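You operate a simulated robot arm through the tools that you are given. There is no shell and no other tool.

You run a simulated two-armed robot. Do the job below in one go: nothing can be reset, and whatever is moved stays where it is left.

TASK
Drain the grey water, lift both cups out of the sink and refill it to LOW.
Fine: cups on the white ribbed tray; drain shut again, fresh water from the sink tap, tap shut. Set down upright: white cup, orange cup.
Where things are to end (x, y in the base frame): white cup within 0.06 m of [0.77, 0.24]; orange cup within 0.06 m of [0.77, 0.08].

Only the result counts: the job must be done as asked and must still hold three seconds after the hand-in. Knocking over, shifting, dropping, spilling or breaking anything else fails it.

THE ROBOT
Two 7-joint arms with fingered hands on one trunk that stands fixed in place. Base frame: the origin is at the foot of the trunk, x ahead of it, y to its left, z up. Readings come in m, rad, newtons and seconds.
The left shoulder is at [0.031, 0.163, 1.114], the right one opposite. Each reaches about 1.215 m from its shoulder. Payload 4 kg a hand.
The tool frame of a hand sits at the grasp point between the pads (the TCP): z along the fingers, y along the line on which they close. The tips reach 0.036 m beyond it. The gripper opens to 0.124 m; its body begins 0.042 m behind the TCP. The gripper is a hand of 4 fingers: y runs from the thumb to the fingers, the wrist lies at [-0.015, -0.099, -0.189] in the tool frame, and closing takes about 1.5 s.
Orientation is that of the tool frame in the base frame, as a unit quaternion [x, y, z, w]. With the fingers straight down and the wrist toward the robot, the tool's x, y and z point along [0, 1, 0], [1, 0, 0] and [0, 0, -1] of the base frame.

THE INTERFACE
- The arms move only by the tool step_arm. It takes "left_plan", "right_plan" or both (then of equal length, played together; a hand with none holds still); each is a list of rows, each a list of 7 numbers: the shift along the tool's x, y, z in units of 100 mm (1.0 is 100 mm), then the turn, a rotation vector about the tool's x, y, z in units of 120 degrees (1.0 is 120 degrees), then the finger opening in m, from 0 to 0.124. In form: [[tx, ty, tz, wx, wy, wz, fingers], ...]. A call has 1 to 20 rows; each row is the pose to reach, as a shift and turn from the pose commanded when the call began, along the tool's axes at that moment. A call with a number of a shift or a turn outside -1 to 1 is refused whole. Rows are played at 5 a second. More than 0.05 m and 0.15 rad between two rows, or a gripper value outside its range, and nothing of the call is played. A pose out of reach is approached as far as the arm can. The call stops where the force on the tool passes 40 N (or 10 N more than at its start, if that is more) or the arm is blocked; 0.2 s more then pass. Each finger travels about 0.045 m/s and halts on what it meets, pressing with about 30 N; the grip force reading is that of the motor and also rises with nothing between the fingers. The clock runs only during rows and for 0.2 s after the last one: add rows that repeat a pose to give the fingers time. The reply holds the time, the measured pose of the TCP, the force on the tool along the base axes, the opening and the grip force, in the units named above and with some noise, with the torque about the TCP (base axes, N m) and any sound that the robot's microphone picked up.
- Cameras (640 x 400 px; columns grow to the right, rows downward): "scene" is now at [0.1258, -0.0151, 1.3454]; the picture's right is [-0.16, -0.99, 0.02], its down [-0.54, 0.07, -0.84] and it looks along [0.83, -0.14, -0.54] (base axes); focal length 260 px, centre (320, 200). "left" rides on the left gripper at [-0.075, -0.086, -0.123] in its tool frame; the picture's right is [-0.70, -0.34, 0.63], its down [0.64, -0.68, 0.35] and it looks along [0.32, 0.65, 0.69] (tool axes); focal length 275 px, centre (320, 200). "right" rides on the right gripper at [0.075, -0.086, -0.123] in its tool frame; the picture's right is [-0.70, 0.34, -0.63], its down [-0.65, -0.68, 0.35] and it looks along [-0.32, 0.65, 0.69] (tool axes); focal length 275 px, centre (320, 200).
- camera(camera): a new picture of that camera. No time passes.
- slide_trunk(by): moves the trunk up (or, below 0, down) by that many m; the arms and the scene camera ride with it, the base frame stays. It gives what a move gives, with no picture.
- hand_shape(shape, hand): the hand has 4 fingers and takes this shape, open, in about a second: jaw (thumb against the fingers, like two jaws); tri (thumb and two fingers); tip (a fingertip pinch); poke (one finger out to press); point (the index stretched); flat (the hand flat); cup (the hand cupped); fist (a fist). The gripper value then closes the fingers along that shape, each until it touches; the sizes above hold for jaw. It gives what a move gives, with no picture.
- head_to(pan, tilt): turns the head with the scene camera to pan (to the left, within 1.501 rad either way) and tilt (down, from -0.506 to 1.204), counted from straight ahead of the robot (the tilt from the chest, where the trunk bows). It gives what a move gives.
- point_at(camera, pixels): for up to 12 pixels [column, row] of the newest picture of that camera ("zoom" is the newest enlarged one), the place [x, y, z] in the base frame of the surface seen there, good to about 0.002 m. No time passes.
- inspect(camera, box): a new picture of the part [left, top, right, bottom] of that camera's present view, enlarged. No time passes.
- finish_job(): hands the job in; it is judged then, once.

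Unless the task says otherwise, let go and move clear before handing in.

The tools are called after "Request:" by a JSON object that holds its "method" and its "body". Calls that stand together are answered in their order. step_arm: Moves the arms, as the interface text tells. Its arguments: {"type":"object","properties":{"left_plan":{"type":"array"},"right_plan":{"type":"array"}},"required":[]} The other tools are called the same way: slide_trunk (by) moves the trunk up or down; hand_shape (shape, hand) gives the hand a shape; head_to (pan, tilt) turns the head that bears the scene camera; camera (camera) takes a picture; point_at (camera, pixels) gives the place of the surface under pixels of a picture; inspect (camera, box) takes an enlarged picture of a part of a camera's view; finish_job () hands the job in.

At the start:

```text
clock: 0.0
left_ee_pos: [0.8665, 0.1182, 1.1557]
left_tcp_rot: [0.707, 0.707, 0.001, 0.0]
left_wrist_force: [-1.0, -0.1, 0.0]
left_ft_torque: [-0.01, 0.0, -0.01]
left_width: 0.1234
left_gripper_force: 0.0
left_shape: jaw
right_ee_pos: [0.4902, -0.3994, 1.2296]
right_tcp_rot: [0.707, 0.707, -0.001, -0.001]
right_wrist_force: [-0.4, 0.5, -0.2]
right_ft_torque: [0.01, 0.01, 0.01]
right_width: 0.1236
right_gripper_force: 0.1
right_shape: jaw
trunk travel left (down, up): [-0.275, 0.203]
head pan, tilt (commanded): [-0.159, 0.473]
```

scene: 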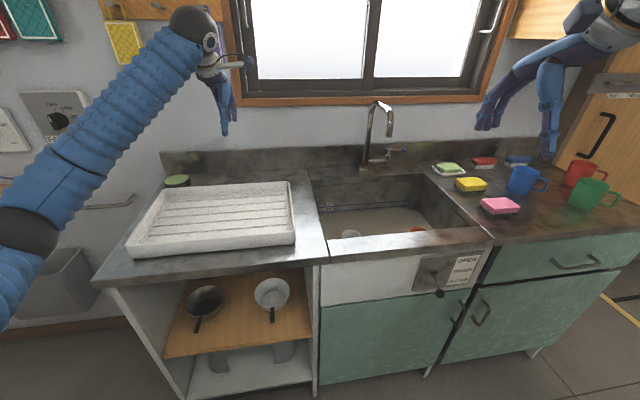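
right: 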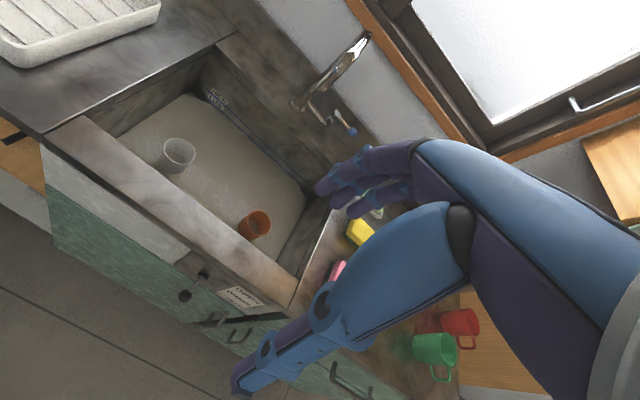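
left: 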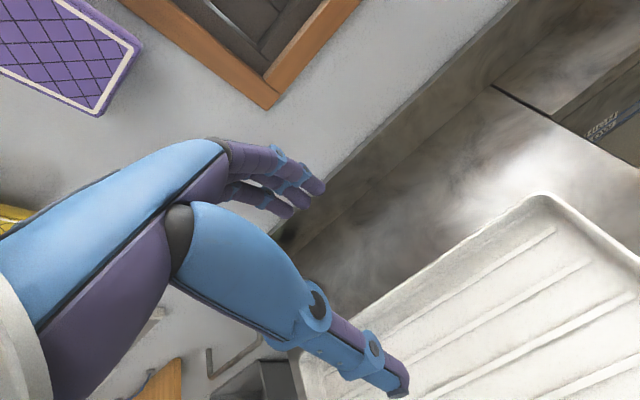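

The scene picture shows the sink with grey water around (390,220), two cups peeking near (350,232) and (417,229), the ribbed tray at (215,215), a tap at (378,135), and a drain control panel at (435,270). I'll look closer at these.

Request:
{"method": "inspect", "body": {"camera": "scene", "box": [300, 90, 500, 215]}}

Request:
{"method": "inspect", "body": {"camera": "scene", "box": [390, 240, 500, 310]}}

Request:
{"method": "inspect", "body": {"camera": "right", "box": [60, 60, 380, 260]}}

```text
3.20 times, centred on (400, 152) of scene
```

zoom: 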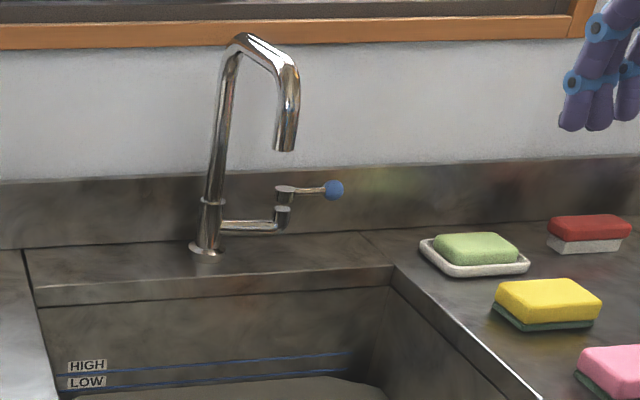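

```text
5.71 times, centred on (445, 275) of scene
```

zoom: 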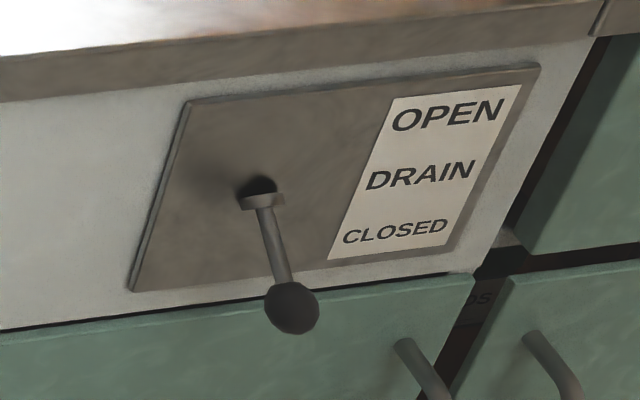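

```text
2.00 times, centred on (220, 160) of right
```

zoom: 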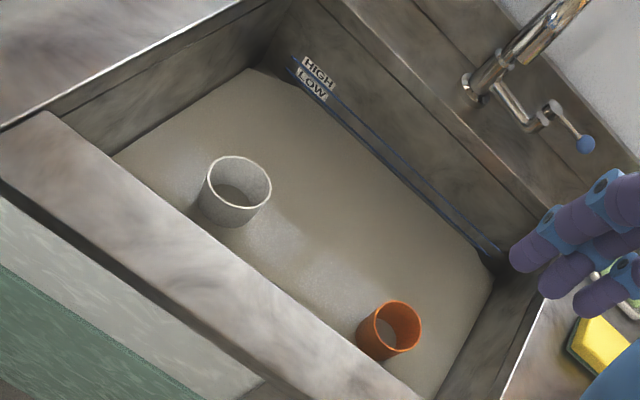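

The drain lever is at zoom (265,190)-(290,310), pointing down (CLOSED), with OPEN above; the tap handle is a lever with a blue knob. I'll measure positions of these parts.

Request:
{"method": "point_at", "body": {"camera": "zoom", "pixels": [[237, 190], [202, 195], [240, 158], [378, 300], [390, 300], [398, 342], [365, 340], [586, 144], [550, 112], [474, 85], [310, 85], [545, 118]]}}

Request:
{"method": "point_at", "body": {"camera": "scene", "pixels": [[440, 293], [436, 276], [437, 273], [425, 263], [466, 260], [464, 281], [404, 150], [393, 152], [388, 136], [366, 165], [379, 103], [389, 135]]}}

Request:
{"method": "point_at", "body": {"camera": "right", "pixels": [[178, 150], [255, 222], [205, 100], [60, 130], [280, 290], [230, 42], [312, 185], [190, 60], [240, 160], [100, 130], [275, 262], [180, 110]]}}

```text
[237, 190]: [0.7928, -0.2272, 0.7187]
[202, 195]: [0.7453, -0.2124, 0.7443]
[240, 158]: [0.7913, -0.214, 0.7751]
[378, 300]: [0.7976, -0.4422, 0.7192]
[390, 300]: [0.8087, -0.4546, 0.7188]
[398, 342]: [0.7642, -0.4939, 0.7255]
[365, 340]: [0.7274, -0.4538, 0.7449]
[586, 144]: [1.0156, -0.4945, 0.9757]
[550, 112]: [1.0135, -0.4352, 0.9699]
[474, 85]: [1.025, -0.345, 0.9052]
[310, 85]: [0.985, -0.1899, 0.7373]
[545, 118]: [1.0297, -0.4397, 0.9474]
```

```text
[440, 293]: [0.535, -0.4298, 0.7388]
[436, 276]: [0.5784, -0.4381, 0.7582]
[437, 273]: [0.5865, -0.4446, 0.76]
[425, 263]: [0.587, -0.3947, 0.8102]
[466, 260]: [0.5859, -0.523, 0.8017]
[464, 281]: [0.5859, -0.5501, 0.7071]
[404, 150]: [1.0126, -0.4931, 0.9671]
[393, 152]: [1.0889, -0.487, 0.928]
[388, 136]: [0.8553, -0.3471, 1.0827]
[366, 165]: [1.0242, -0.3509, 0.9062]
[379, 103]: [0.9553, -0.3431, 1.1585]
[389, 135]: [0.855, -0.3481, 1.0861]
```

```text
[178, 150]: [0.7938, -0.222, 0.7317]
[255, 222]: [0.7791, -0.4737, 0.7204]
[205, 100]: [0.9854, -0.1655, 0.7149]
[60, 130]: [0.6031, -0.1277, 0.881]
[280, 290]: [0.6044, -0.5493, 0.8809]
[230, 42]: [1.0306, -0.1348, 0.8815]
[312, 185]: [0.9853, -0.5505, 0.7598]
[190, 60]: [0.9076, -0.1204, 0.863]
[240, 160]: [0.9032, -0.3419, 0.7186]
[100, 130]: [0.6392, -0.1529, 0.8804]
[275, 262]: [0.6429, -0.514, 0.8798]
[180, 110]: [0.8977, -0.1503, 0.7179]
```

Water surface is at z≈0.719, sink rim 0.881; the drain knob is near (0.53,-0.43,0.735). I'll measure the lever, and the LOW/HIGH lines, more closely.

Request:
{"method": "inspect", "body": {"camera": "scene", "box": [400, 245, 480, 305]}}

Request:
{"method": "point_at", "body": {"camera": "zoom", "pixels": [[310, 380], [320, 395], [300, 350], [285, 290], [278, 240], [270, 215], [270, 190], [250, 225], [200, 200], [420, 130], [400, 240], [330, 390]]}}

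Request:
{"method": "inspect", "body": {"camera": "right", "box": [180, 70, 340, 200]}}

```text
6.67 times, centred on (440, 275) of scene
```

zoom: 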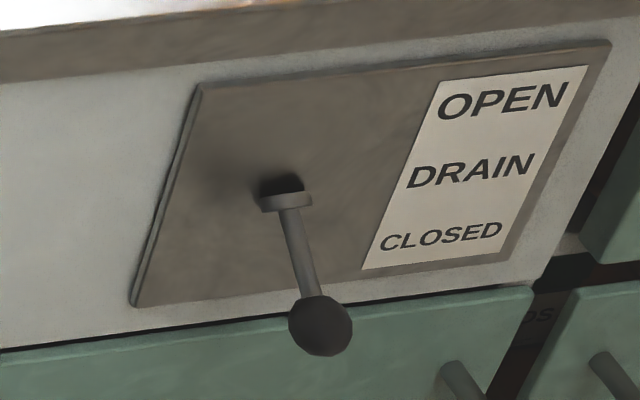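

```text
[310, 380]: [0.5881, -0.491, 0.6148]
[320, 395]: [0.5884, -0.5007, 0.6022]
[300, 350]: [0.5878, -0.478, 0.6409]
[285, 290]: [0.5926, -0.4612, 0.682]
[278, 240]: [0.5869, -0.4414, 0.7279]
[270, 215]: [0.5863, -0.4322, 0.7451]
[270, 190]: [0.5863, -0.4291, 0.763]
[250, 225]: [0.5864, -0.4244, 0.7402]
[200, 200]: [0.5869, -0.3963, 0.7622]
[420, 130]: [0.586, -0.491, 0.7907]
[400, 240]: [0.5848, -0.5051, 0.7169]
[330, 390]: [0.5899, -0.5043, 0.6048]
```

```text
3.08 times, centred on (260, 135) of right
```

zoom: 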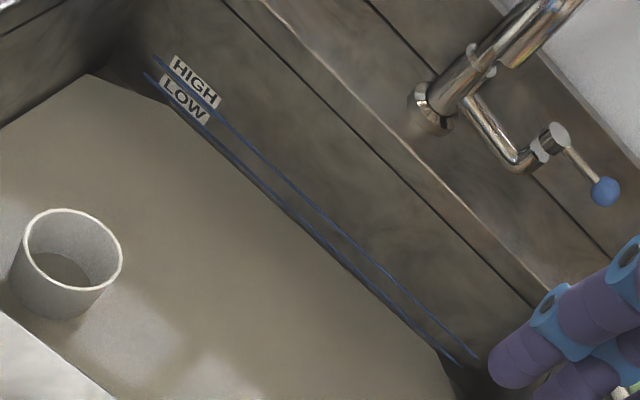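

The lever knob is at zoom (320,325) in the lever view. I'll measure the LOW and HIGH lines in the newest zoom, then the lever.

Request:
{"method": "point_at", "body": {"camera": "zoom", "pixels": [[150, 80], [158, 60], [300, 222], [310, 207], [440, 348], [448, 333], [605, 190], [556, 132], [568, 150], [430, 112], [500, 145], [90, 76]]}}

Request:
{"method": "inspect", "body": {"camera": "scene", "box": [400, 245, 480, 305]}}

Request:
{"method": "point_at", "body": {"camera": "zoom", "pixels": [[320, 325], [320, 345], [305, 310], [308, 270], [298, 240], [290, 215], [285, 200], [270, 203], [303, 205], [282, 185], [340, 325], [295, 325]]}}

```text
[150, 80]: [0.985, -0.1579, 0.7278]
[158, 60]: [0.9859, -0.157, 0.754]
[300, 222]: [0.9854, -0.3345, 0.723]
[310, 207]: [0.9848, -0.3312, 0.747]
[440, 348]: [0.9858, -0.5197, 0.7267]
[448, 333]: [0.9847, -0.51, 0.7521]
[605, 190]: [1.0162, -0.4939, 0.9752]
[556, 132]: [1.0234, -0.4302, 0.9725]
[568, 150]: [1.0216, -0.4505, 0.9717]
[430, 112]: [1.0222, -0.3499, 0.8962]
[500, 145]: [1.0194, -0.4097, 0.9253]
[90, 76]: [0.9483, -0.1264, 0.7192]
```

```text
6.67 times, centred on (440, 275) of scene
```

zoom: 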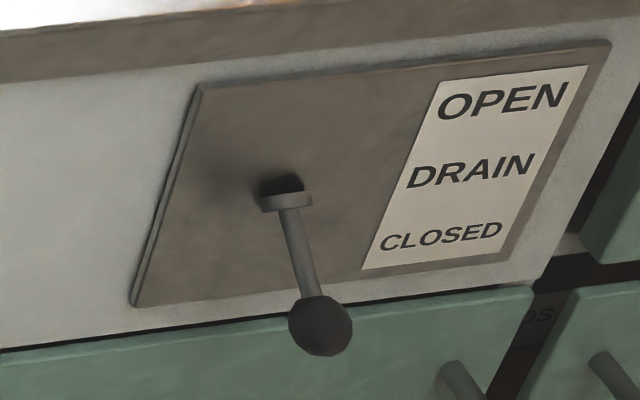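

```text
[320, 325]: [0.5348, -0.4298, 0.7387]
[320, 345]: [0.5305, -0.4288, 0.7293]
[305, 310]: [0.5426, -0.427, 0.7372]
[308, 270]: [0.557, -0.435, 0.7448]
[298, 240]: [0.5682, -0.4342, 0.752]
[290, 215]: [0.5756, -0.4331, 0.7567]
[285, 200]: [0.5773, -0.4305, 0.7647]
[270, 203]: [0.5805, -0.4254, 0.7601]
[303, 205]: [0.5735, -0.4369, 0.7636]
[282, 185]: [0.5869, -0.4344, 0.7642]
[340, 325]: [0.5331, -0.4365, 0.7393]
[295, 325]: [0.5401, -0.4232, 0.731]
```

The drain lever pivots near (0.585,-0.433,0.762) with its knob at about (0.54,-0.43,0.73); LOW line is at z≈0.726, HIGH ≈0.751. I'll bring the right arm back from the counter edge and down, closing the fingers, in order to push the lever up from below.

Request:
{"method": "step_arm", "body": {"right_plan": [[-0.1, -0.25, 0.3, 0, 0, 0, 0.1], [-0.2, -0.5, 0.6, 0, 0, 0, 0.05], [-0.3, -0.75, 1.0, 0, 0, 0, 0.0], [-0.3, -0.9, 1.0, -0.07, 0, 0, 0.0], [-0.3, -0.9, 1.0, -0.14, 0, 0, 0.0], [-0.3, -0.9, 1.0, -0.21, 0, 0, 0.0], [-0.3, -0.9, 1.0, -0.28, 0, 0, 0.0], [-0.3, -0.9, 1.0, -0.35, 0, 0, 0.0], [-0.3, -0.9, 1.0, -0.42, 0, 0, 0.0], [-0.3, -0.9, 1.0, -0.49, 0, 0, 0.0], [-0.3, -0.9, 1.0, -0.56, 0, 0, 0.0], [-0.3, -0.9, 1.0, -0.63, 0, 0, 0.0], [-0.3, -0.9, 1.0, -0.7, 0, 0, 0.0], [-0.3, -0.9, 1.0, -0.75, 0, 0, 0.0]]}}

```text
clock: 3.0
left_ee_pos: [0.8679, 0.12, 1.1548]
left_tcp_rot: [0.707, 0.707, 0.0, 0.0]
left_wrist_force: [0.7, -1.0, 0.1]
left_ft_torque: [-0.02, -0.01, -0.01]
left_width: 0.1237
left_gripper_force: 0.1
left_shape: jaw
right_ee_pos: [0.484, -0.4918, 1.1117]
right_tcp_rot: [0.502, 0.505, 0.497, 0.496]
right_wrist_force: [1.0, -0.1, 5.4]
right_ft_torque: [-0.04, 0.41, 0.03]
right_width: 0.0
right_gripper_force: 30.1
right_shape: jaw
right hand out of reach, approached as far as the arm can: row 4, 5, 6, 7, 8, 9, 10, 11, 12, 13, 14
trunk travel left (down, up): [-0.275, 0.203]
head pan, tilt (commanded): [-0.159, 0.473]
```

The orientation is now fingers-forward as wanted, though the position was clipped because it was too near the shoulder; the hand is at (0.484,-0.492,1.11). I'll move it down along base −z (tool −y).

Request:
{"method": "step_arm", "body": {"right_plan": [[0, -0.3, -0.2, 0, 0, 0, 0.0], [0, -0.6, -0.4, 0, 0, 0, 0.0], [0, -0.8, -0.6, 0, 0, 0, 0.0], [0, -1.0, -0.6, 0, 0, 0, 0.0]]}}

```text
clock: 4.0
left_ee_pos: [0.8679, 0.1186, 1.1545]
left_tcp_rot: [0.707, 0.707, 0.0, 0.0]
left_wrist_force: [0.2, -0.1, 0.3]
left_ft_torque: [0.0, 0.0, 0.02]
left_width: 0.1236
left_gripper_force: 0.2
left_shape: jaw
right_ee_pos: [0.4191, -0.493, 1.0144]
right_tcp_rot: [0.501, 0.501, 0.499, 0.499]
right_wrist_force: [-0.1, -0.4, 0.5]
right_ft_torque: [-0.02, -0.02, 0.0]
right_width: 0.0002
right_gripper_force: 29.7
right_shape: jaw
right hand out of reach, approached as far as the arm can: row 1, 2, 3
trunk travel left (down, up): [-0.275, 0.203]
head pan, tilt (commanded): [-0.159, 0.473]
```

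Now at (0.419,-0.493,1.014) with free reach. I'll continue down.

Request:
{"method": "step_arm", "body": {"right_plan": [[0, -0.4, 0, 0, 0, 0, 0.0], [0, -0.8, 0, 0, 0, 0, 0.0], [0, -1.0, 0, 0, 0, 0, 0.0]]}}

Request:
{"method": "step_arm", "body": {"right_plan": [[0, -0.4, 0, 0, 0, 0, 0.0], [0, -0.8, 0, 0, 0, 0, 0.0], [0, -1.0, 0, 0, 0, 0, 0.0]]}}

Request:
{"method": "step_arm", "body": {"right_plan": [[0, -0.4, 0, 0, 0, 0, 0.0], [0.2, -0.8, 0, 0, 0, 0, 0.0], [0.4, -1.0, 0, 0, 0, 0, 0.0]]}}

Request:
{"method": "camera", "body": {"camera": "scene"}}

Request:
{"method": "camera", "body": {"camera": "right"}}

```text
clock: 4.8
left_ee_pos: [0.8668, 0.1173, 1.1542]
left_tcp_rot: [0.707, 0.707, 0.0, 0.0]
left_wrist_force: [0.0, 0.0, 0.0]
left_ft_torque: [0.02, -0.02, -0.01]
left_width: 0.1236
left_gripper_force: 0.1
left_shape: jaw
right_ee_pos: [0.4171, -0.4922, 0.9129]
right_tcp_rot: [0.5, 0.5, 0.5, 0.5]
right_wrist_force: [0.3, 1.7, -0.2]
right_ft_torque: [0.05, 0.03, -0.01]
right_width: 0.0002
right_gripper_force: 30.0
right_shape: jaw
trunk travel left (down, up): [-0.275, 0.203]
head pan, tilt (commanded): [-0.159, 0.473]
```

```text
clock: 5.6
left_ee_pos: [0.8663, 0.1179, 1.154]
left_tcp_rot: [0.707, 0.707, 0.0, -0.001]
left_wrist_force: [0.6, 0.4, -1.0]
left_ft_torque: [0.05, 0.0, 0.0]
left_width: 0.1239
left_gripper_force: 0.0
left_shape: jaw
right_ee_pos: [0.416, -0.4946, 0.813]
right_tcp_rot: [0.501, 0.5, 0.5, 0.5]
right_wrist_force: [0.9, 0.7, -0.3]
right_ft_torque: [-0.01, 0.0, 0.04]
right_width: 0.0001
right_gripper_force: 30.0
right_shape: jaw
trunk travel left (down, up): [-0.275, 0.203]
head pan, tilt (commanded): [-0.159, 0.473]
```

```text
clock: 6.4
left_ee_pos: [0.8666, 0.119, 1.1539]
left_tcp_rot: [0.707, 0.707, 0.0, 0.0]
left_wrist_force: [0.8, -0.7, -0.2]
left_ft_torque: [-0.02, 0.02, -0.02]
left_width: 0.1235
left_gripper_force: 0.1
left_shape: jaw
right_ee_pos: [0.4093, -0.4558, 0.7125]
right_tcp_rot: [0.5, 0.501, 0.499, 0.499]
right_wrist_force: [-0.4, 0.0, -0.1]
right_ft_torque: [-0.02, -0.02, 0.0]
right_width: 0.0
right_gripper_force: 30.0
right_shape: jaw
trunk travel left (down, up): [-0.275, 0.203]
head pan, tilt (commanded): [-0.159, 0.473]
```

```text
taken
```

scene: 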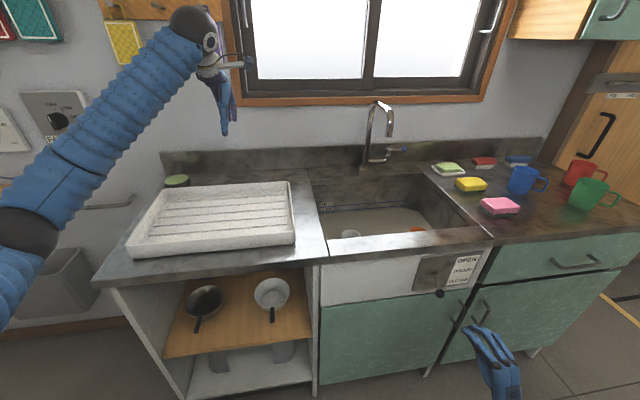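

```text
taken
```

right: 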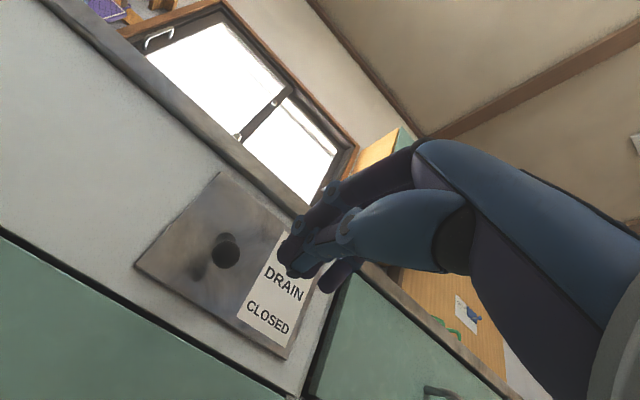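

The right hand is in front of the panel, fingertips at scene (478,328)–(487,330), knob at right-cam (226,250). I'll measure both to align the fingertips below the knob.

Request:
{"method": "inspect", "body": {"camera": "scene", "box": [400, 250, 560, 400]}}

Request:
{"method": "point_at", "body": {"camera": "scene", "pixels": [[467, 332], [476, 330], [484, 330], [480, 345], [490, 345], [440, 293], [495, 360]]}}

Request:
{"method": "point_at", "body": {"camera": "right", "pixels": [[226, 250], [226, 262], [232, 238], [295, 270], [290, 262], [330, 280]]}}

```text
2.67 times, centred on (480, 325) of scene
```

zoom: 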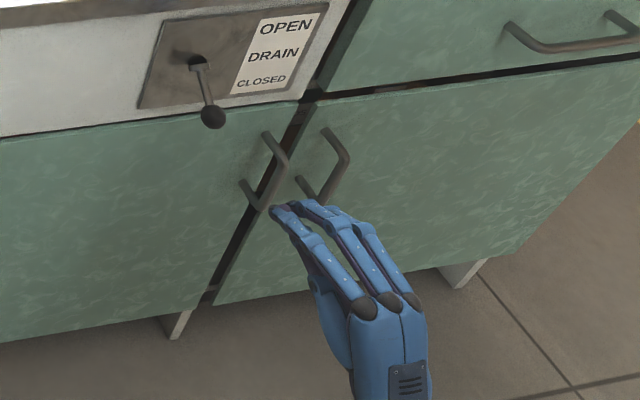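

```text
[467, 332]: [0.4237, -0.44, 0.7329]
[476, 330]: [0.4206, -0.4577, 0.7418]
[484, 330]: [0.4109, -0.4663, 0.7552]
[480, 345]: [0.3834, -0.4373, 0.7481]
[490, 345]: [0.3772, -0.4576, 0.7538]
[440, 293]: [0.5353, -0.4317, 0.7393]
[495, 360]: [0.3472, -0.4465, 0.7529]
```

```text
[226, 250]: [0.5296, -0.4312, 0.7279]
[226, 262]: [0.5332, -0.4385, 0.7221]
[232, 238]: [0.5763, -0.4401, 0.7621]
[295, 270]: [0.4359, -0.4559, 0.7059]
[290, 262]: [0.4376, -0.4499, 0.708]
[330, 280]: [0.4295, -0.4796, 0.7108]
```

Finger backs rise ~0.02–0.04 above the TCP, so I need the TCP near z 0.655 to pass beneath the knob. I'll check the cabinet handles near there before moving.

Request:
{"method": "point_at", "body": {"camera": "zoom", "pixels": [[265, 137], [278, 155], [285, 165], [262, 205], [245, 185], [325, 132], [345, 155], [300, 180], [270, 210], [330, 210], [360, 215], [365, 300]]}}

```text
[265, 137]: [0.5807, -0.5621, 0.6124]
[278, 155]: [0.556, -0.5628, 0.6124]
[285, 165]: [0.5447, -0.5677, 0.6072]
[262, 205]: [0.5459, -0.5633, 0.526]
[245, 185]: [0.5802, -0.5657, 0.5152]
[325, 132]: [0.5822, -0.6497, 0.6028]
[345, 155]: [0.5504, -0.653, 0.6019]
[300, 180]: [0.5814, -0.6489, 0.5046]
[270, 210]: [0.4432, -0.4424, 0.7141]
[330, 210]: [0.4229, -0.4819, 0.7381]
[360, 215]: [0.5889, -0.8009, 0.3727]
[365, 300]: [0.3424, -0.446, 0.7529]
```

Door handles are at y≈-0.562, clear of my path. I'll lower to z≈0.655, align y to -0.426, then advance beneath the knob.

Request:
{"method": "step_arm", "body": {"right_plan": [[0.15, -0.3, 0, 0, 0, 0, 0.0], [0.3, -0.57, 0.2, 0, 0, 0, 0.0], [0.3, -0.57, 0.6, 0, 0, 0, 0.0], [0.3, -0.57, 0.8, 0, 0, 0, 0.0], [0.3, -0.57, 0.8, 0, 0, 0, 0.0]]}}

Request:
{"method": "camera", "body": {"camera": "right"}}

Request:
{"method": "inspect", "body": {"camera": "scene", "box": [400, 240, 560, 380]}}

```text
clock: 7.6
left_ee_pos: [0.8671, 0.1186, 1.1551]
left_tcp_rot: [0.707, 0.707, 0.0, 0.0]
left_wrist_force: [0.5, -0.3, -0.2]
left_ft_torque: [-0.01, 0.0, -0.03]
left_width: 0.1237
left_gripper_force: 0.1
left_shape: jaw
right_ee_pos: [0.4927, -0.4253, 0.6545]
right_tcp_rot: [0.501, 0.501, 0.499, 0.499]
right_wrist_force: [0.3, -0.1, 0.4]
right_ft_torque: [0.03, 0.02, -0.02]
right_width: 0.0
right_gripper_force: 29.6
right_shape: jaw
trunk travel left (down, up): [-0.275, 0.203]
head pan, tilt (commanded): [-0.159, 0.473]
```

```text
taken
```

right: 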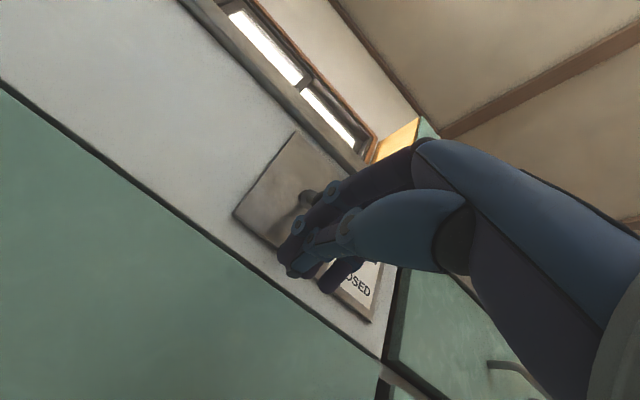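

```text
2.86 times, centred on (480, 310) of scene
```

zoom: 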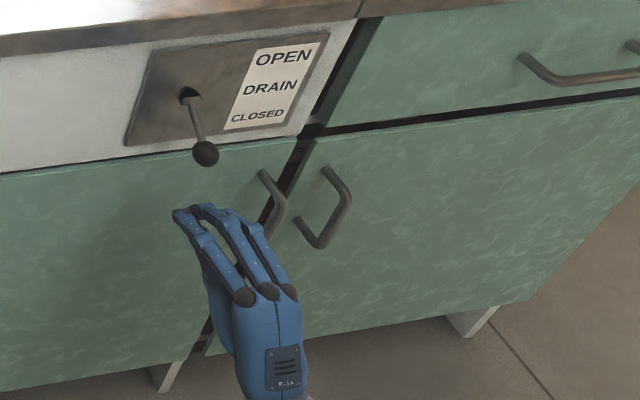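

Fingertips are now at x≈0.529 below the knob. I'll advance 4 cm more, then raise ~10 cm to push the lever up.

Request:
{"method": "step_arm", "body": {"right_plan": [[0, 0, 0.4, 0, 0, 0, 0.0], [0, 0.3, 0.4, 0, 0, 0, 0.0], [0, 0.5, 0.4, 0, 0, 0, 0.0], [0, 0.6, 0.4, 0, 0, 0, 0.0], [0, 0.7, 0.4, 0, 0, 0, 0.0], [0, 0.8, 0.4, 0, 0, 0, 0.0], [0, 0.9, 0.4, 0, 0, 0, 0.0], [0, 1.0, 0.4, 0, 0, 0, 0.0]]}}

Request:
{"method": "inspect", "body": {"camera": "scene", "box": [400, 230, 520, 330]}}

```text
clock: 8.3
left_ee_pos: [0.8674, 0.1195, 1.1547]
left_tcp_rot: [0.707, 0.707, 0.0, 0.0]
left_wrist_force: [0.0, 0.3, 0.5]
left_ft_torque: [-0.05, -0.02, 0.01]
left_width: 0.124
left_gripper_force: 0.0
left_shape: jaw
right_ee_pos: [0.5288, -0.4237, 0.6924]
right_tcp_rot: [0.502, 0.503, 0.498, 0.496]
right_wrist_force: [-1.1, -0.3, -0.7]
right_ft_torque: [0.0, -0.05, -0.03]
right_width: 0.0002
right_gripper_force: 29.6
right_shape: jaw
trunk travel left (down, up): [-0.275, 0.203]
head pan, tilt (commanded): [-0.159, 0.473]
stopped in row 3 (right hand): the force on the tool passed its limit at 58 N (the readings are from after the stop); the commanded pose is now the measured one
```

```text
4.00 times, centred on (460, 280) of scene
```

zoom: 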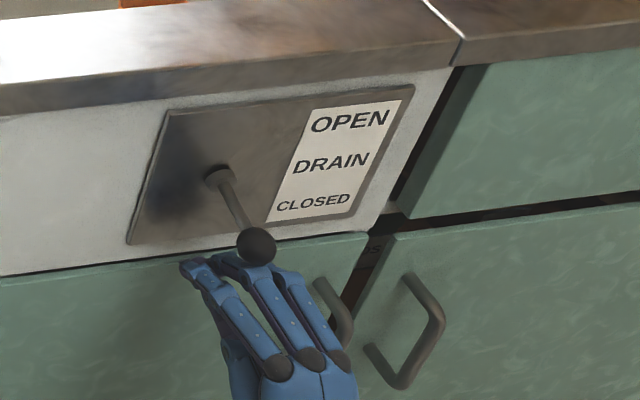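

Contact was made with a 58 N spike because I came up too fast; the knob at zoom (256,243) moved slightly. I'll keep lifting slowly.

Request:
{"method": "step_arm", "body": {"right_plan": [[0, 0.04, 0, 0, 0, 0, 0.0], [0, 0.08, 0, 0, 0, 0, 0.0], [0, 0.12, 0, 0, 0, 0, 0.0], [0, 0.16, 0, 0, 0, 0, 0.0], [0, 0.2, 0, 0, 0, 0, 0.0], [0, 0.24, 0, 0, 0, 0, 0.0], [0, 0.28, 0, 0, 0, 0, 0.0], [0, 0.32, 0, 0, 0, 0, 0.0]]}}

Request:
{"method": "inspect", "body": {"camera": "scene", "box": [400, 230, 520, 330]}}

```text
clock: 10.1
left_ee_pos: [0.8664, 0.1194, 1.1538]
left_tcp_rot: [0.707, 0.708, 0.001, 0.0]
left_wrist_force: [-0.4, -0.6, 0.9]
left_ft_torque: [0.03, 0.02, -0.01]
left_width: 0.1236
left_gripper_force: 0.1
left_shape: jaw
right_ee_pos: [0.5276, -0.4247, 0.7232]
right_tcp_rot: [0.501, 0.503, 0.499, 0.497]
right_wrist_force: [0.3, -0.9, -0.7]
right_ft_torque: [-0.01, -0.02, -0.03]
right_width: 0.0003
right_gripper_force: 29.5
right_shape: jaw
trunk travel left (down, up): [-0.275, 0.203]
head pan, tilt (commanded): [-0.159, 0.473]
```

```text
4.00 times, centred on (460, 280) of scene
```

zoom: 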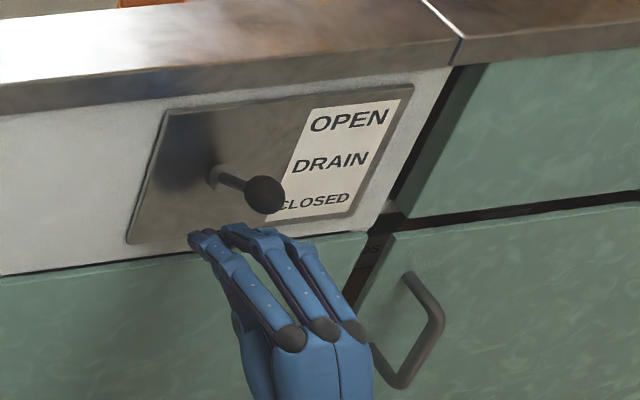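

The lever follows freely (knob now at zoom (264,194)). I'll keep lifting toward OPEN.

Request:
{"method": "step_arm", "body": {"right_plan": [[0, 0.06, 0, 0, 0, 0, 0.0], [0, 0.12, 0, 0, 0, 0, 0.0], [0, 0.18, 0, 0, 0, 0, 0.0], [0, 0.24, 0, 0, 0, 0, 0.0], [0, 0.3, 0, 0, 0, 0, 0.0], [0, 0.36, 0, 0, 0, 0, 0.0], [0, 0.42, 0, 0, 0, 0, 0.0], [0, 0.48, 0, 0, 0, 0, 0.0]]}}

Request:
{"method": "inspect", "body": {"camera": "scene", "box": [400, 230, 520, 330]}}

```text
clock: 11.5
left_ee_pos: [0.8656, 0.1187, 1.1541]
left_tcp_rot: [0.708, 0.707, 0.001, 0.0]
left_wrist_force: [-0.6, -0.4, -0.1]
left_ft_torque: [-0.03, 0.04, 0.01]
left_width: 0.1236
left_gripper_force: 0.0
left_shape: jaw
right_ee_pos: [0.5251, -0.4237, 0.7509]
right_tcp_rot: [0.505, 0.506, 0.495, 0.493]
right_wrist_force: [-11.0, 2.3, -23.9]
right_ft_torque: [0.19, -0.18, -0.12]
right_width: 0.0001
right_gripper_force: 29.9
right_shape: jaw
trunk travel left (down, up): [-0.275, 0.203]
head pan, tilt (commanded): [-0.159, 0.473]
stopped in row 6 (right hand): the force on the tool passed its limit at 43 N (the readings are from after the stop); the commanded pose is now the measured one
```

```text
4.00 times, centred on (460, 280) of scene
```

zoom: 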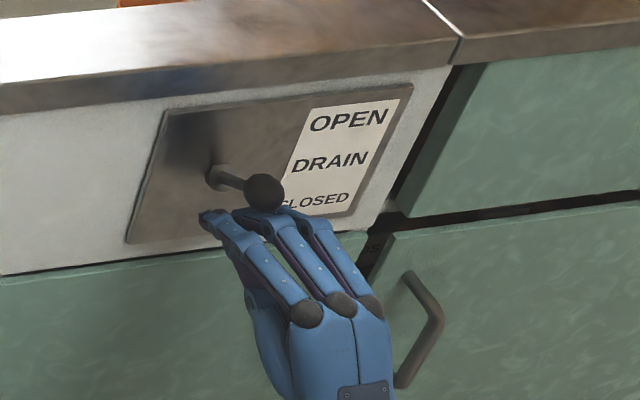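

The knob at zoom (264,192) hasn't moved since the last picture, so this is likely its end stop, and force rose to 43 N. I'll measure the knob and check whether the water is draining.

Request:
{"method": "point_at", "body": {"camera": "zoom", "pixels": [[264, 190], [264, 200], [225, 178], [213, 175], [245, 215], [280, 195]]}}

Request:
{"method": "inspect", "body": {"camera": "scene", "box": [300, 160, 480, 260]}}

Request:
{"method": "point_at", "body": {"camera": "zoom", "pixels": [[300, 200], [350, 170], [200, 180], [180, 260], [420, 250]]}}

```text
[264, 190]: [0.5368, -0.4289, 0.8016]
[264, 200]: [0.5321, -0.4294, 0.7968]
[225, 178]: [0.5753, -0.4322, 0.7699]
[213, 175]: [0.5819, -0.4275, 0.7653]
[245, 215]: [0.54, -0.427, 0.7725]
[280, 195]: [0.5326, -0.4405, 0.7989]
```

```text
3.56 times, centred on (390, 210) of scene
```

zoom: 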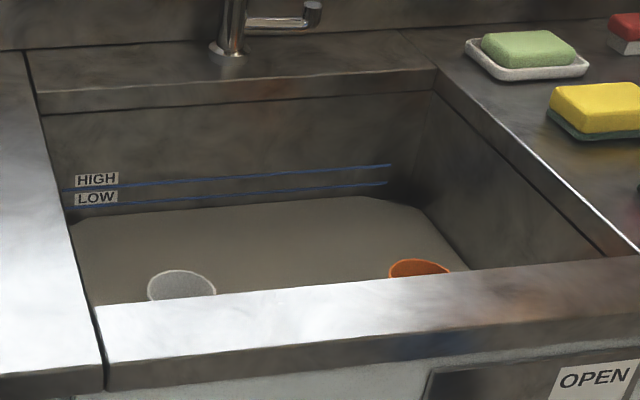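

```text
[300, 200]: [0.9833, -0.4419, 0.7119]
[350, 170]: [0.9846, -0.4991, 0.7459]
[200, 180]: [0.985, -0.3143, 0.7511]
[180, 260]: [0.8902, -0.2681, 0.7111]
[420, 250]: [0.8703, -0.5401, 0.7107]
```

The knob is now at z≈0.80 (OPEN stop) and the water has dropped to z≈0.711, so it's draining. I'll ease the right hand down and back off, while the left arm starts over toward the white cup.

Request:
{"method": "step_arm", "body": {"right_plan": [[0, -0.1, 0, 0, 0, 0, 0.0], [0, -0.3, -0.05, 0, 0, 0, 0.0], [0, -0.35, -0.5, 0, 0, 0, 0.0], [0, -0.35, -0.9, 0, 0, 0, 0.0]], "left_plan": [[-0.2, -0.05, 0, 0, 0, 0, 0.124], [-0.5, -0.1, 0, 0, 0, 0, 0.124], [-0.8, -0.2, 0, 0, 0, 0, 0.124], [-1.0, -0.3, 0, 0, 0, 0, 0.124]]}}

Request:
{"method": "camera", "body": {"camera": "scene"}}

Request:
{"method": "camera", "body": {"camera": "left"}}

```text
clock: 12.5
left_ee_pos: [0.8354, 0.0222, 1.1564]
left_tcp_rot: [0.707, 0.707, -0.001, 0.001]
left_wrist_force: [-0.1, 0.0, -0.2]
left_ft_torque: [-0.04, 0.03, 0.0]
left_width: 0.1239
left_gripper_force: 0.1
left_shape: jaw
right_ee_pos: [0.4364, -0.4241, 0.7211]
right_tcp_rot: [0.503, 0.505, 0.497, 0.495]
right_wrist_force: [-0.2, -0.1, 0.7]
right_ft_torque: [0.02, 0.0, 0.0]
right_width: 0.0
right_gripper_force: 30.1
right_shape: jaw
trunk travel left (down, up): [-0.275, 0.203]
head pan, tilt (commanded): [-0.159, 0.473]
```

```text
taken
```

scene: 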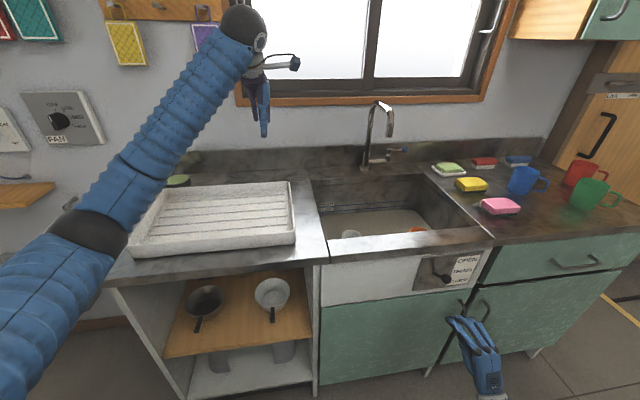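

```text
taken
```

left: 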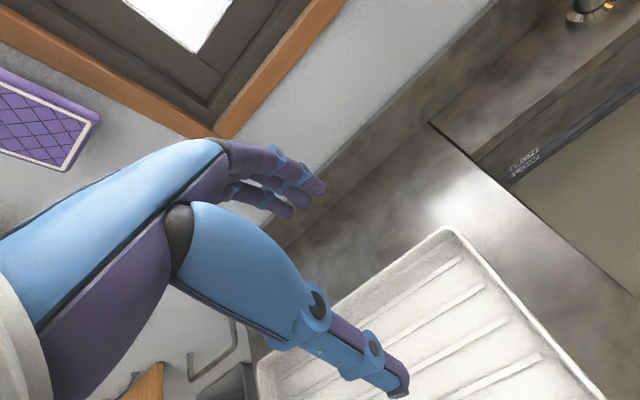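

The lever stays up (scene (443,278)). I'll measure the tray and then continue moving both arms: right up and re-pitching to fingers-down, left toward the white cup.

Request:
{"method": "point_at", "body": {"camera": "scene", "pixels": [[170, 195], [285, 186], [292, 240], [138, 250], [215, 215], [240, 230], [220, 195], [265, 215], [165, 220], [130, 243], [296, 235], [250, 205]]}}

Request:
{"method": "step_arm", "body": {"right_plan": [[0, 0.3, -0.3, 0, 0, 0, 0.0], [0, 0.6, -0.3, 0, 0, 0, 0.0], [0, 0.9, -0.3, 0, 0, 0, 0.0], [0, 1.0, -0.3, 0, 0, 0, 0.0]], "left_plan": [[-0.3, -0.1, 0, 0, 0, 0, 0.124], [-0.6, -0.2, 0, 0, 0, 0, 0.124], [-0.9, -0.3, 0, 0, 0, 0, 0.124], [-1.0, -0.4, 0, 0, 0, 0, 0.124]]}}

Request:
{"method": "step_arm", "body": {"right_plan": [[0, 0.3, 0, 0, 0, 0, 0.03], [0, 0.6, 0, 0, 0, 0, 0.06], [0, 0.9, 0, 0, 0, 0, 0.09], [0, 1.0, 0, 0, 0, 0, 0.124]], "left_plan": [[-0.3, 0, 0, 0, 0, 0, 0.124], [-0.6, 0, 0, 0, 0, 0, 0.124], [-0.9, 0, 0, 0, 0, 0, 0.124], [-1.0, 0, 0, 0, 0, 0, 0.124]]}}

Request:
{"method": "camera", "body": {"camera": "left"}}

Request:
{"method": "camera", "body": {"camera": "scene"}}

```text
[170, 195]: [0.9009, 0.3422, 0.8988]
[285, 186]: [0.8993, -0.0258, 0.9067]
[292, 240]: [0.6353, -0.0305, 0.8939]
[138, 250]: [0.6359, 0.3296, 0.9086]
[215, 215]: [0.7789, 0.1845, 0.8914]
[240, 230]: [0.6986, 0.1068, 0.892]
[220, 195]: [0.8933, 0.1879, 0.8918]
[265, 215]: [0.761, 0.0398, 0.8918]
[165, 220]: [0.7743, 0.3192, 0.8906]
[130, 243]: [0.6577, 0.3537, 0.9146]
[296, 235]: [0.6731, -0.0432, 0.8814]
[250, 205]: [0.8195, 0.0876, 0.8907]
```

```text
clock: 13.5
left_ee_pos: [0.7946, -0.0796, 1.1527]
left_tcp_rot: [0.707, 0.708, 0.0, 0.0]
left_wrist_force: [-0.2, -0.8, -0.2]
left_ft_torque: [-0.02, 0.0, -0.03]
left_width: 0.1235
left_gripper_force: 0.1
left_shape: jaw
right_ee_pos: [0.4058, -0.4253, 0.8221]
right_tcp_rot: [0.503, 0.506, 0.497, 0.494]
right_wrist_force: [0.3, 0.3, -1.1]
right_ft_torque: [0.02, 0.01, -0.03]
right_width: 0.0
right_gripper_force: 30.0
right_shape: jaw
trunk travel left (down, up): [-0.275, 0.203]
head pan, tilt (commanded): [-0.159, 0.473]
```

```text
clock: 14.5
left_ee_pos: [0.797, -0.1817, 1.1535]
left_tcp_rot: [0.707, 0.707, 0.0, 0.0]
left_wrist_force: [-0.1, 0.1, 0.8]
left_ft_torque: [0.01, -0.02, -0.03]
left_width: 0.1239
left_gripper_force: 0.1
left_shape: jaw
right_ee_pos: [0.4083, -0.4243, 0.9221]
right_tcp_rot: [0.503, 0.505, 0.497, 0.495]
right_wrist_force: [0.3, 0.1, -0.1]
right_ft_torque: [0.01, 0.02, 0.01]
right_width: 0.045
right_gripper_force: 0.1
right_shape: jaw
trunk travel left (down, up): [-0.275, 0.203]
head pan, tilt (commanded): [-0.159, 0.473]
```

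```text
taken
```

left: 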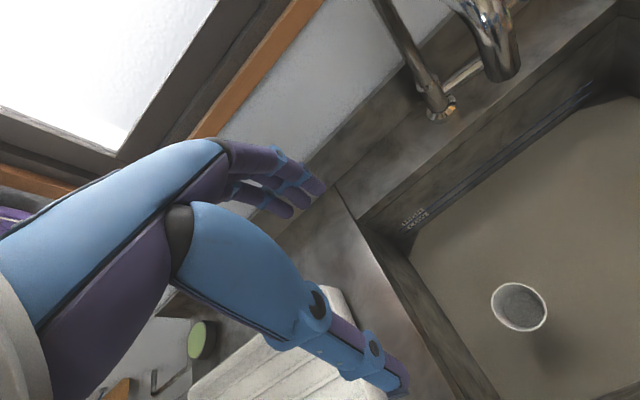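

```text
taken
```

scene: 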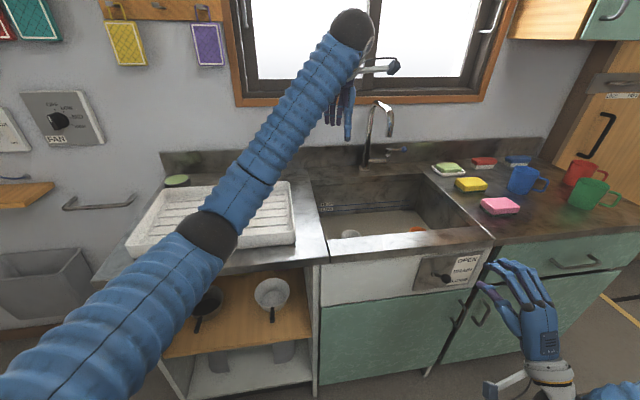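

The left camera shows the white cup at (520,306) with its interior. I'll measure cup rim points and water level.

Request:
{"method": "inspect", "body": {"camera": "left", "box": [440, 230, 600, 400]}}

Request:
{"method": "point_at", "body": {"camera": "left", "pixels": [[492, 303], [547, 308], [522, 283], [519, 331], [520, 305], [600, 300], [440, 240], [535, 300], [545, 325], [470, 330]]}}

```text
2.35 times, centred on (520, 315) of left
```

zoom: 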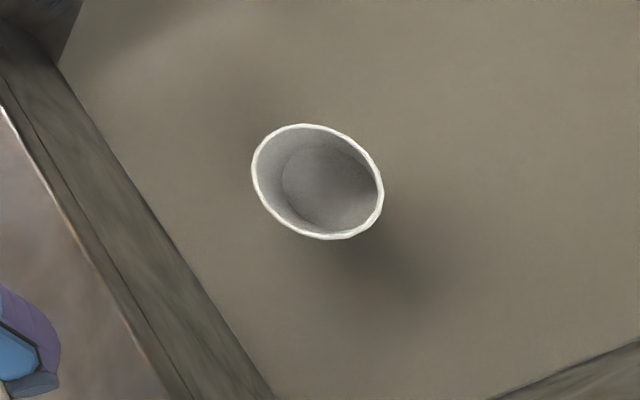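

```text
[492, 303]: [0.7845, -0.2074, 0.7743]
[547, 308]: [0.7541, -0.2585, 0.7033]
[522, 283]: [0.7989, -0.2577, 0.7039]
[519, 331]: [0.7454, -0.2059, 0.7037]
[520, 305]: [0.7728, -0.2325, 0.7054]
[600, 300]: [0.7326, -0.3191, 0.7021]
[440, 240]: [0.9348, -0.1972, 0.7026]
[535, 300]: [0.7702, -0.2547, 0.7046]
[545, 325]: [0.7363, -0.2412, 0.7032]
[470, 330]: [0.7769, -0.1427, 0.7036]
```

The cup's rim is at z≈0.774 with its inner floor at ~0.705 and the water near 0.703. I'll measure the rim on the zoomed view to locate the cup's centre.

Request:
{"method": "point_at", "body": {"camera": "zoom", "pixels": [[254, 165], [381, 200], [305, 127], [340, 236], [265, 205], [365, 155], [290, 228], [345, 137], [256, 180], [380, 185], [320, 185], [335, 205]]}}

```text
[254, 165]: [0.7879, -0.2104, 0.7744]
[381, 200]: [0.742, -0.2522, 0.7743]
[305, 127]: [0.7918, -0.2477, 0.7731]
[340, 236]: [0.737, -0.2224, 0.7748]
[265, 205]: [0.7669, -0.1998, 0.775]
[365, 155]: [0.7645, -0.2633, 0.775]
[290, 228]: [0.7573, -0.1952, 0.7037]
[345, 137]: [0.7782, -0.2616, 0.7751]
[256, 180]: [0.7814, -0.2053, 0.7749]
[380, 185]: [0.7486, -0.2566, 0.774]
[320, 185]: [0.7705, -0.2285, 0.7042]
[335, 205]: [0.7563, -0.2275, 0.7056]
```

White cup centre ≈(0.766,-0.231), diameter ≈0.063, top z≈0.775. I'll check the sink's inner rim edges so the hand clears them, and the orange cup through the right arm's route later.

Request:
{"method": "point_at", "body": {"camera": "scene", "pixels": [[330, 243], [332, 240], [335, 238], [430, 233], [470, 229], [316, 205], [322, 230], [328, 241], [345, 241], [310, 190], [460, 215]]}}

Request:
{"method": "point_at", "body": {"camera": "left", "pixels": [[495, 395], [480, 390], [465, 380], [430, 330], [400, 280], [370, 235], [600, 385], [560, 395], [630, 370]]}}

```text
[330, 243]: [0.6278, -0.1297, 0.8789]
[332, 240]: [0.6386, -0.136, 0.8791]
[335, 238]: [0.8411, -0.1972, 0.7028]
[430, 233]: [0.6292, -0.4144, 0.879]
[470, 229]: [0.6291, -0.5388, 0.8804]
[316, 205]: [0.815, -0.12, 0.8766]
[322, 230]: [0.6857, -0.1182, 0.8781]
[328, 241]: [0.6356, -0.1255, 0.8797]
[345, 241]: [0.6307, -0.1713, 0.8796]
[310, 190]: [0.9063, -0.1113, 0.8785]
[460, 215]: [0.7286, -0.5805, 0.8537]
```

```text
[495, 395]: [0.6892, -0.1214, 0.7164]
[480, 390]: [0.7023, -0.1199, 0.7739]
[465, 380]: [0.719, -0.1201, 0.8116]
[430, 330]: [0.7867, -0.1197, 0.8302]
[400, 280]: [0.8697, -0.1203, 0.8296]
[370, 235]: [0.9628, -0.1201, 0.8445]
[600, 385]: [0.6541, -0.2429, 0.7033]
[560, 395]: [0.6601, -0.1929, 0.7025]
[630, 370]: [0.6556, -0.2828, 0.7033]
```

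Inner front wall is at x≈0.648 and left wall y≈-0.12. I'll yaw the left hand 45° so its wrist sits over the corner clear of the rims, centre it over the white cup, and pitch the right hand back to fingers-down.

Request:
{"method": "step_arm", "body": {"left_plan": [[-0.08, -0.05, 0, 0, 0, 0.0625, 0.11], [-0.16, -0.1, 0, 0, 0, 0.125, 0.1], [-0.24, -0.15, 0, 0, 0, 0.1875, 0.1], [-0.33, -0.2, 0, 0, 0, 0.25, 0.1], [-0.42, -0.25, 0.2, 0, 0, 0.3125, 0.1], [-0.49, -0.31, 0.4, 0, 0, 0.375, 0.1], [-0.49, -0.31, 0.6, 0, 0, 0.375, 0.1], [-0.49, -0.31, 0.8, 0, 0, 0.375, 0.1], [-0.49, -0.31, 1.0, 0, 0, 0.375, 0.1], [-0.49, -0.31, 1.0, 0, 0, 0.375, 0.1], [-0.49, -0.31, 1.0, 0, 0, 0.375, 0.1], [-0.49, -0.31, 1.0, 0, 0, 0.375, 0.1]], "right_plan": [[-0.05, 0.15, 0.1, 0.068, 0, 0, 0.06], [-0.1, 0.3, 0.2, 0.136, 0, 0, 0.08], [-0.15, 0.45, 0.3, 0.204, 0, 0, 0.1], [-0.2, 0.6, 0.4, 0.272, 0, 0, 0.11], [-0.25, 0.7, 0.5, 0.34, 0, 0, 0.12], [-0.3, 0.8, 0.6, 0.408, 0, 0, 0.12], [-0.3, 0.8, 0.7, 0.476, 0, 0, 0.12], [-0.3, 0.8, 0.7, 0.544, 0, 0, 0.12], [-0.3, 0.8, 0.7, 0.612, 0, 0, 0.12], [-0.3, 0.8, 0.7, 0.68, 0, 0, 0.12], [-0.3, 0.8, 0.7, 0.745, 0, 0, 0.12], [-0.3, 0.8, 0.7, 0.745, 0, 0, 0.12]]}}

Request:
{"method": "camera", "body": {"camera": "left"}}

Request:
{"method": "camera", "body": {"camera": "right"}}

Request:
{"method": "camera", "body": {"camera": "scene"}}

```text
clock: 17.1
left_ee_pos: [0.7672, -0.2309, 1.0554]
left_tcp_rot: [0.924, 0.383, 0.0, 0.0]
left_wrist_force: [0.0, -0.2, 0.6]
left_ft_torque: [0.0, -0.02, 0.01]
left_width: 0.1002
left_gripper_force: 0.2
left_shape: jaw
right_ee_pos: [0.4811, -0.4551, 0.9995]
right_tcp_rot: [0.707, 0.707, 0.007, 0.008]
right_wrist_force: [0.1, -0.6, -0.1]
right_ft_torque: [0.0, 0.04, 0.01]
right_width: 0.1196
right_gripper_force: 0.0
right_shape: jaw
right hand out of reach, approached as far as the arm can: row 1, 2, 3, 4, 5, 6, 7, 8, 9
trunk travel left (down, up): [-0.275, 0.203]
head pan, tilt (commanded): [-0.159, 0.473]
```

```text
taken
```

left: 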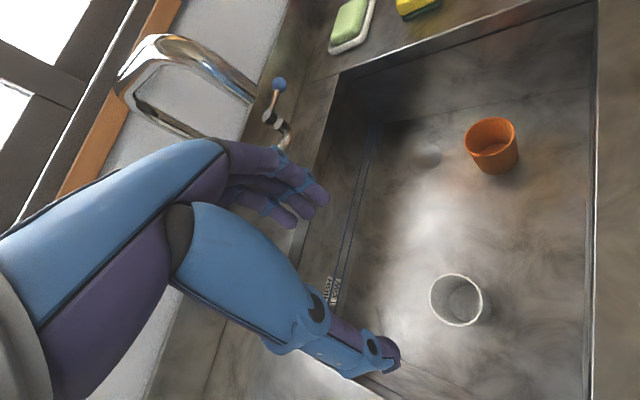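

```text
taken
```

right: 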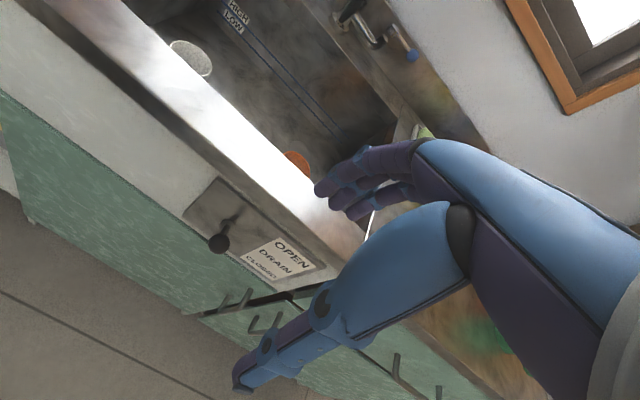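

```text
taken
```

scene: 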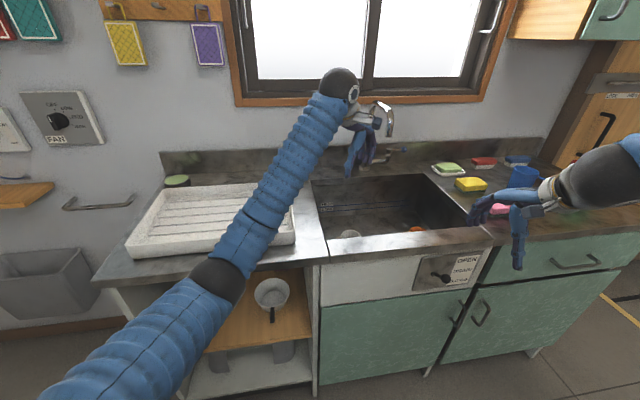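

The water has fully drained (bare steel floor with the drain cap at left-cam (428,155)). I'll measure both cups from the left view before descending.

Request:
{"method": "inspect", "body": {"camera": "left", "box": [400, 90, 600, 350]}}

Request:
{"method": "point_at", "body": {"camera": "left", "pixels": [[432, 298], [482, 310], [448, 277], [462, 326], [455, 300], [467, 135], [515, 133], [490, 119], [488, 152], [495, 165], [400, 250], [540, 250]]}}

```text
1.54 times, centred on (500, 220) of left
```

zoom: 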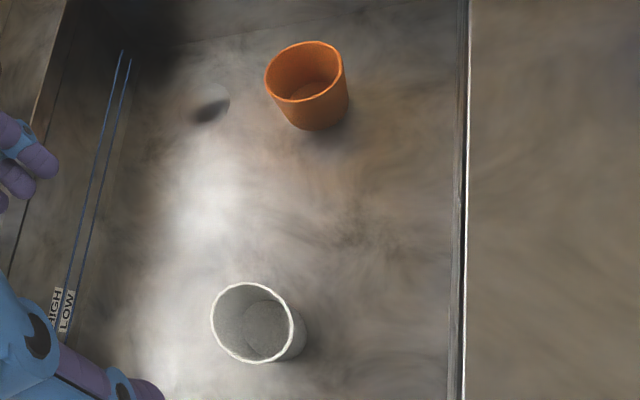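

```text
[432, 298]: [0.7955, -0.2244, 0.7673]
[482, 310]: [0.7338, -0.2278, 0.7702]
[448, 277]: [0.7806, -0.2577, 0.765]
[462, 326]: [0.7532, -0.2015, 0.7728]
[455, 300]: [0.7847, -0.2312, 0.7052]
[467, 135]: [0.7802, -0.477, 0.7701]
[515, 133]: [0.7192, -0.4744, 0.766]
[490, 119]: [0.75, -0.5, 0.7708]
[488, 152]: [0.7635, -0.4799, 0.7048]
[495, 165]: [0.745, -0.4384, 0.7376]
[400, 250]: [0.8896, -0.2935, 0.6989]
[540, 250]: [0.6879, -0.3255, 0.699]
```

Floor z≈0.699; white cup centre ≈(0.766,-0.230), orange ≈(0.750,-0.469), both ≈0.062 wide with tops at 0.775. I'll descend the left hand over the white cup, while the right hand rises and yaws −45°.

Request:
{"method": "step_arm", "body": {"left_plan": [[0, 0, 0.2, 0, 0, 0, 0.11], [0, 0, 0.4, 0, 0, 0, 0.11], [0, 0, 0.6, 0, 0, 0, 0.11], [0, 0, 0.8, 0, 0, 0, 0.11], [0, 0, 1.0, 0, 0, 0, 0.11], [0, 0, 1.0, 0, 0, 0, 0.11]], "right_plan": [[0, 0, -0.2, 0, 0, -0.0625, 0.12], [0, 0, -0.4, 0, 0, -0.125, 0.12], [0, 0, -0.6, 0, 0, -0.1875, 0.11], [0, 0.1, -0.8, 0, 0, -0.25, 0.11], [0, 0.3, -1.0, 0, 0, -0.3125, 0.11], [0, 0.5, -1.0, 0, 0, -0.375, 0.11]]}}

Request:
{"method": "step_arm", "body": {"left_plan": [[0, 0, 0.2, 0, 0, 0, 0.11], [0, 0, 0.4, 0, 0, 0, 0.11], [0, 0, 0.6, 0, 0, 0, 0.11], [0, 0, 0.8, 0, 0, 0, 0.11], [0, 0, 1.0, 0, 0, 0, 0.11], [0, 0, 1.0, 0, 0, 0, 0.11]]}}

Request:
{"method": "camera", "body": {"camera": "left"}}

Request:
{"method": "camera", "body": {"camera": "scene"}}

```text
clock: 18.5
left_ee_pos: [0.7649, -0.2301, 0.9579]
left_tcp_rot: [0.924, 0.382, 0.001, 0.0]
left_wrist_force: [0.1, 0.5, -0.9]
left_ft_torque: [0.0, -0.03, -0.02]
left_width: 0.1098
left_gripper_force: 0.0
left_shape: jaw
right_ee_pos: [0.5321, -0.4546, 1.1003]
right_tcp_rot: [0.381, 0.924, -0.001, -0.002]
right_wrist_force: [0.9, 0.1, -0.1]
right_ft_torque: [-0.01, 0.01, -0.04]
right_width: 0.1102
right_gripper_force: 0.1
right_shape: jaw
right hand out of reach, approached as far as the arm can: row 1
trunk travel left (down, up): [-0.275, 0.203]
head pan, tilt (commanded): [-0.159, 0.473]
```

```text
clock: 20.1
left_ee_pos: [0.75, -0.2358, 0.8962]
left_tcp_rot: [0.926, 0.375, 0.024, 0.021]
left_wrist_force: [0.8, -1.1, -0.3]
left_ft_torque: [0.01, -0.01, 0.0]
left_width: 0.1099
left_gripper_force: 0.1
left_shape: jaw
right_ee_pos: [0.5158, -0.4517, 1.1085]
right_tcp_rot: [0.383, 0.924, 0.0, 0.005]
right_wrist_force: [-1.1, 0.3, 1.0]
right_ft_torque: [-0.07, -0.01, 0.01]
right_width: 0.1105
right_gripper_force: 0.1
right_shape: jaw
trunk travel left (down, up): [-0.275, 0.203]
head pan, tilt (commanded): [-0.159, 0.473]
stopped in row 6 (left hand): the arm was blocked; the commanded pose is now the measured one
```

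```text
taken
```

left: 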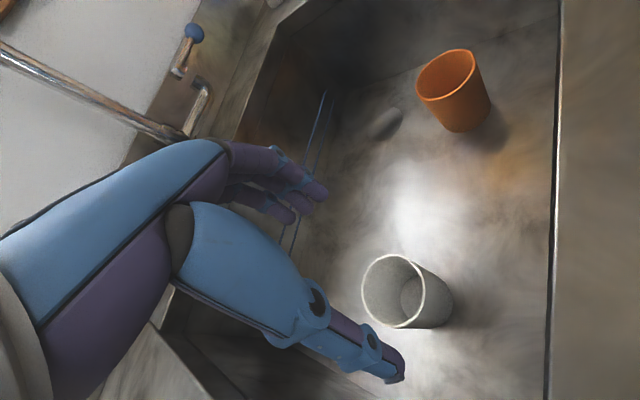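

```text
taken
```

scene: 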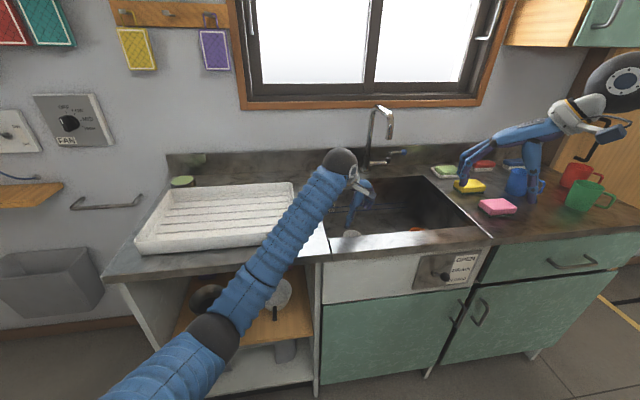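

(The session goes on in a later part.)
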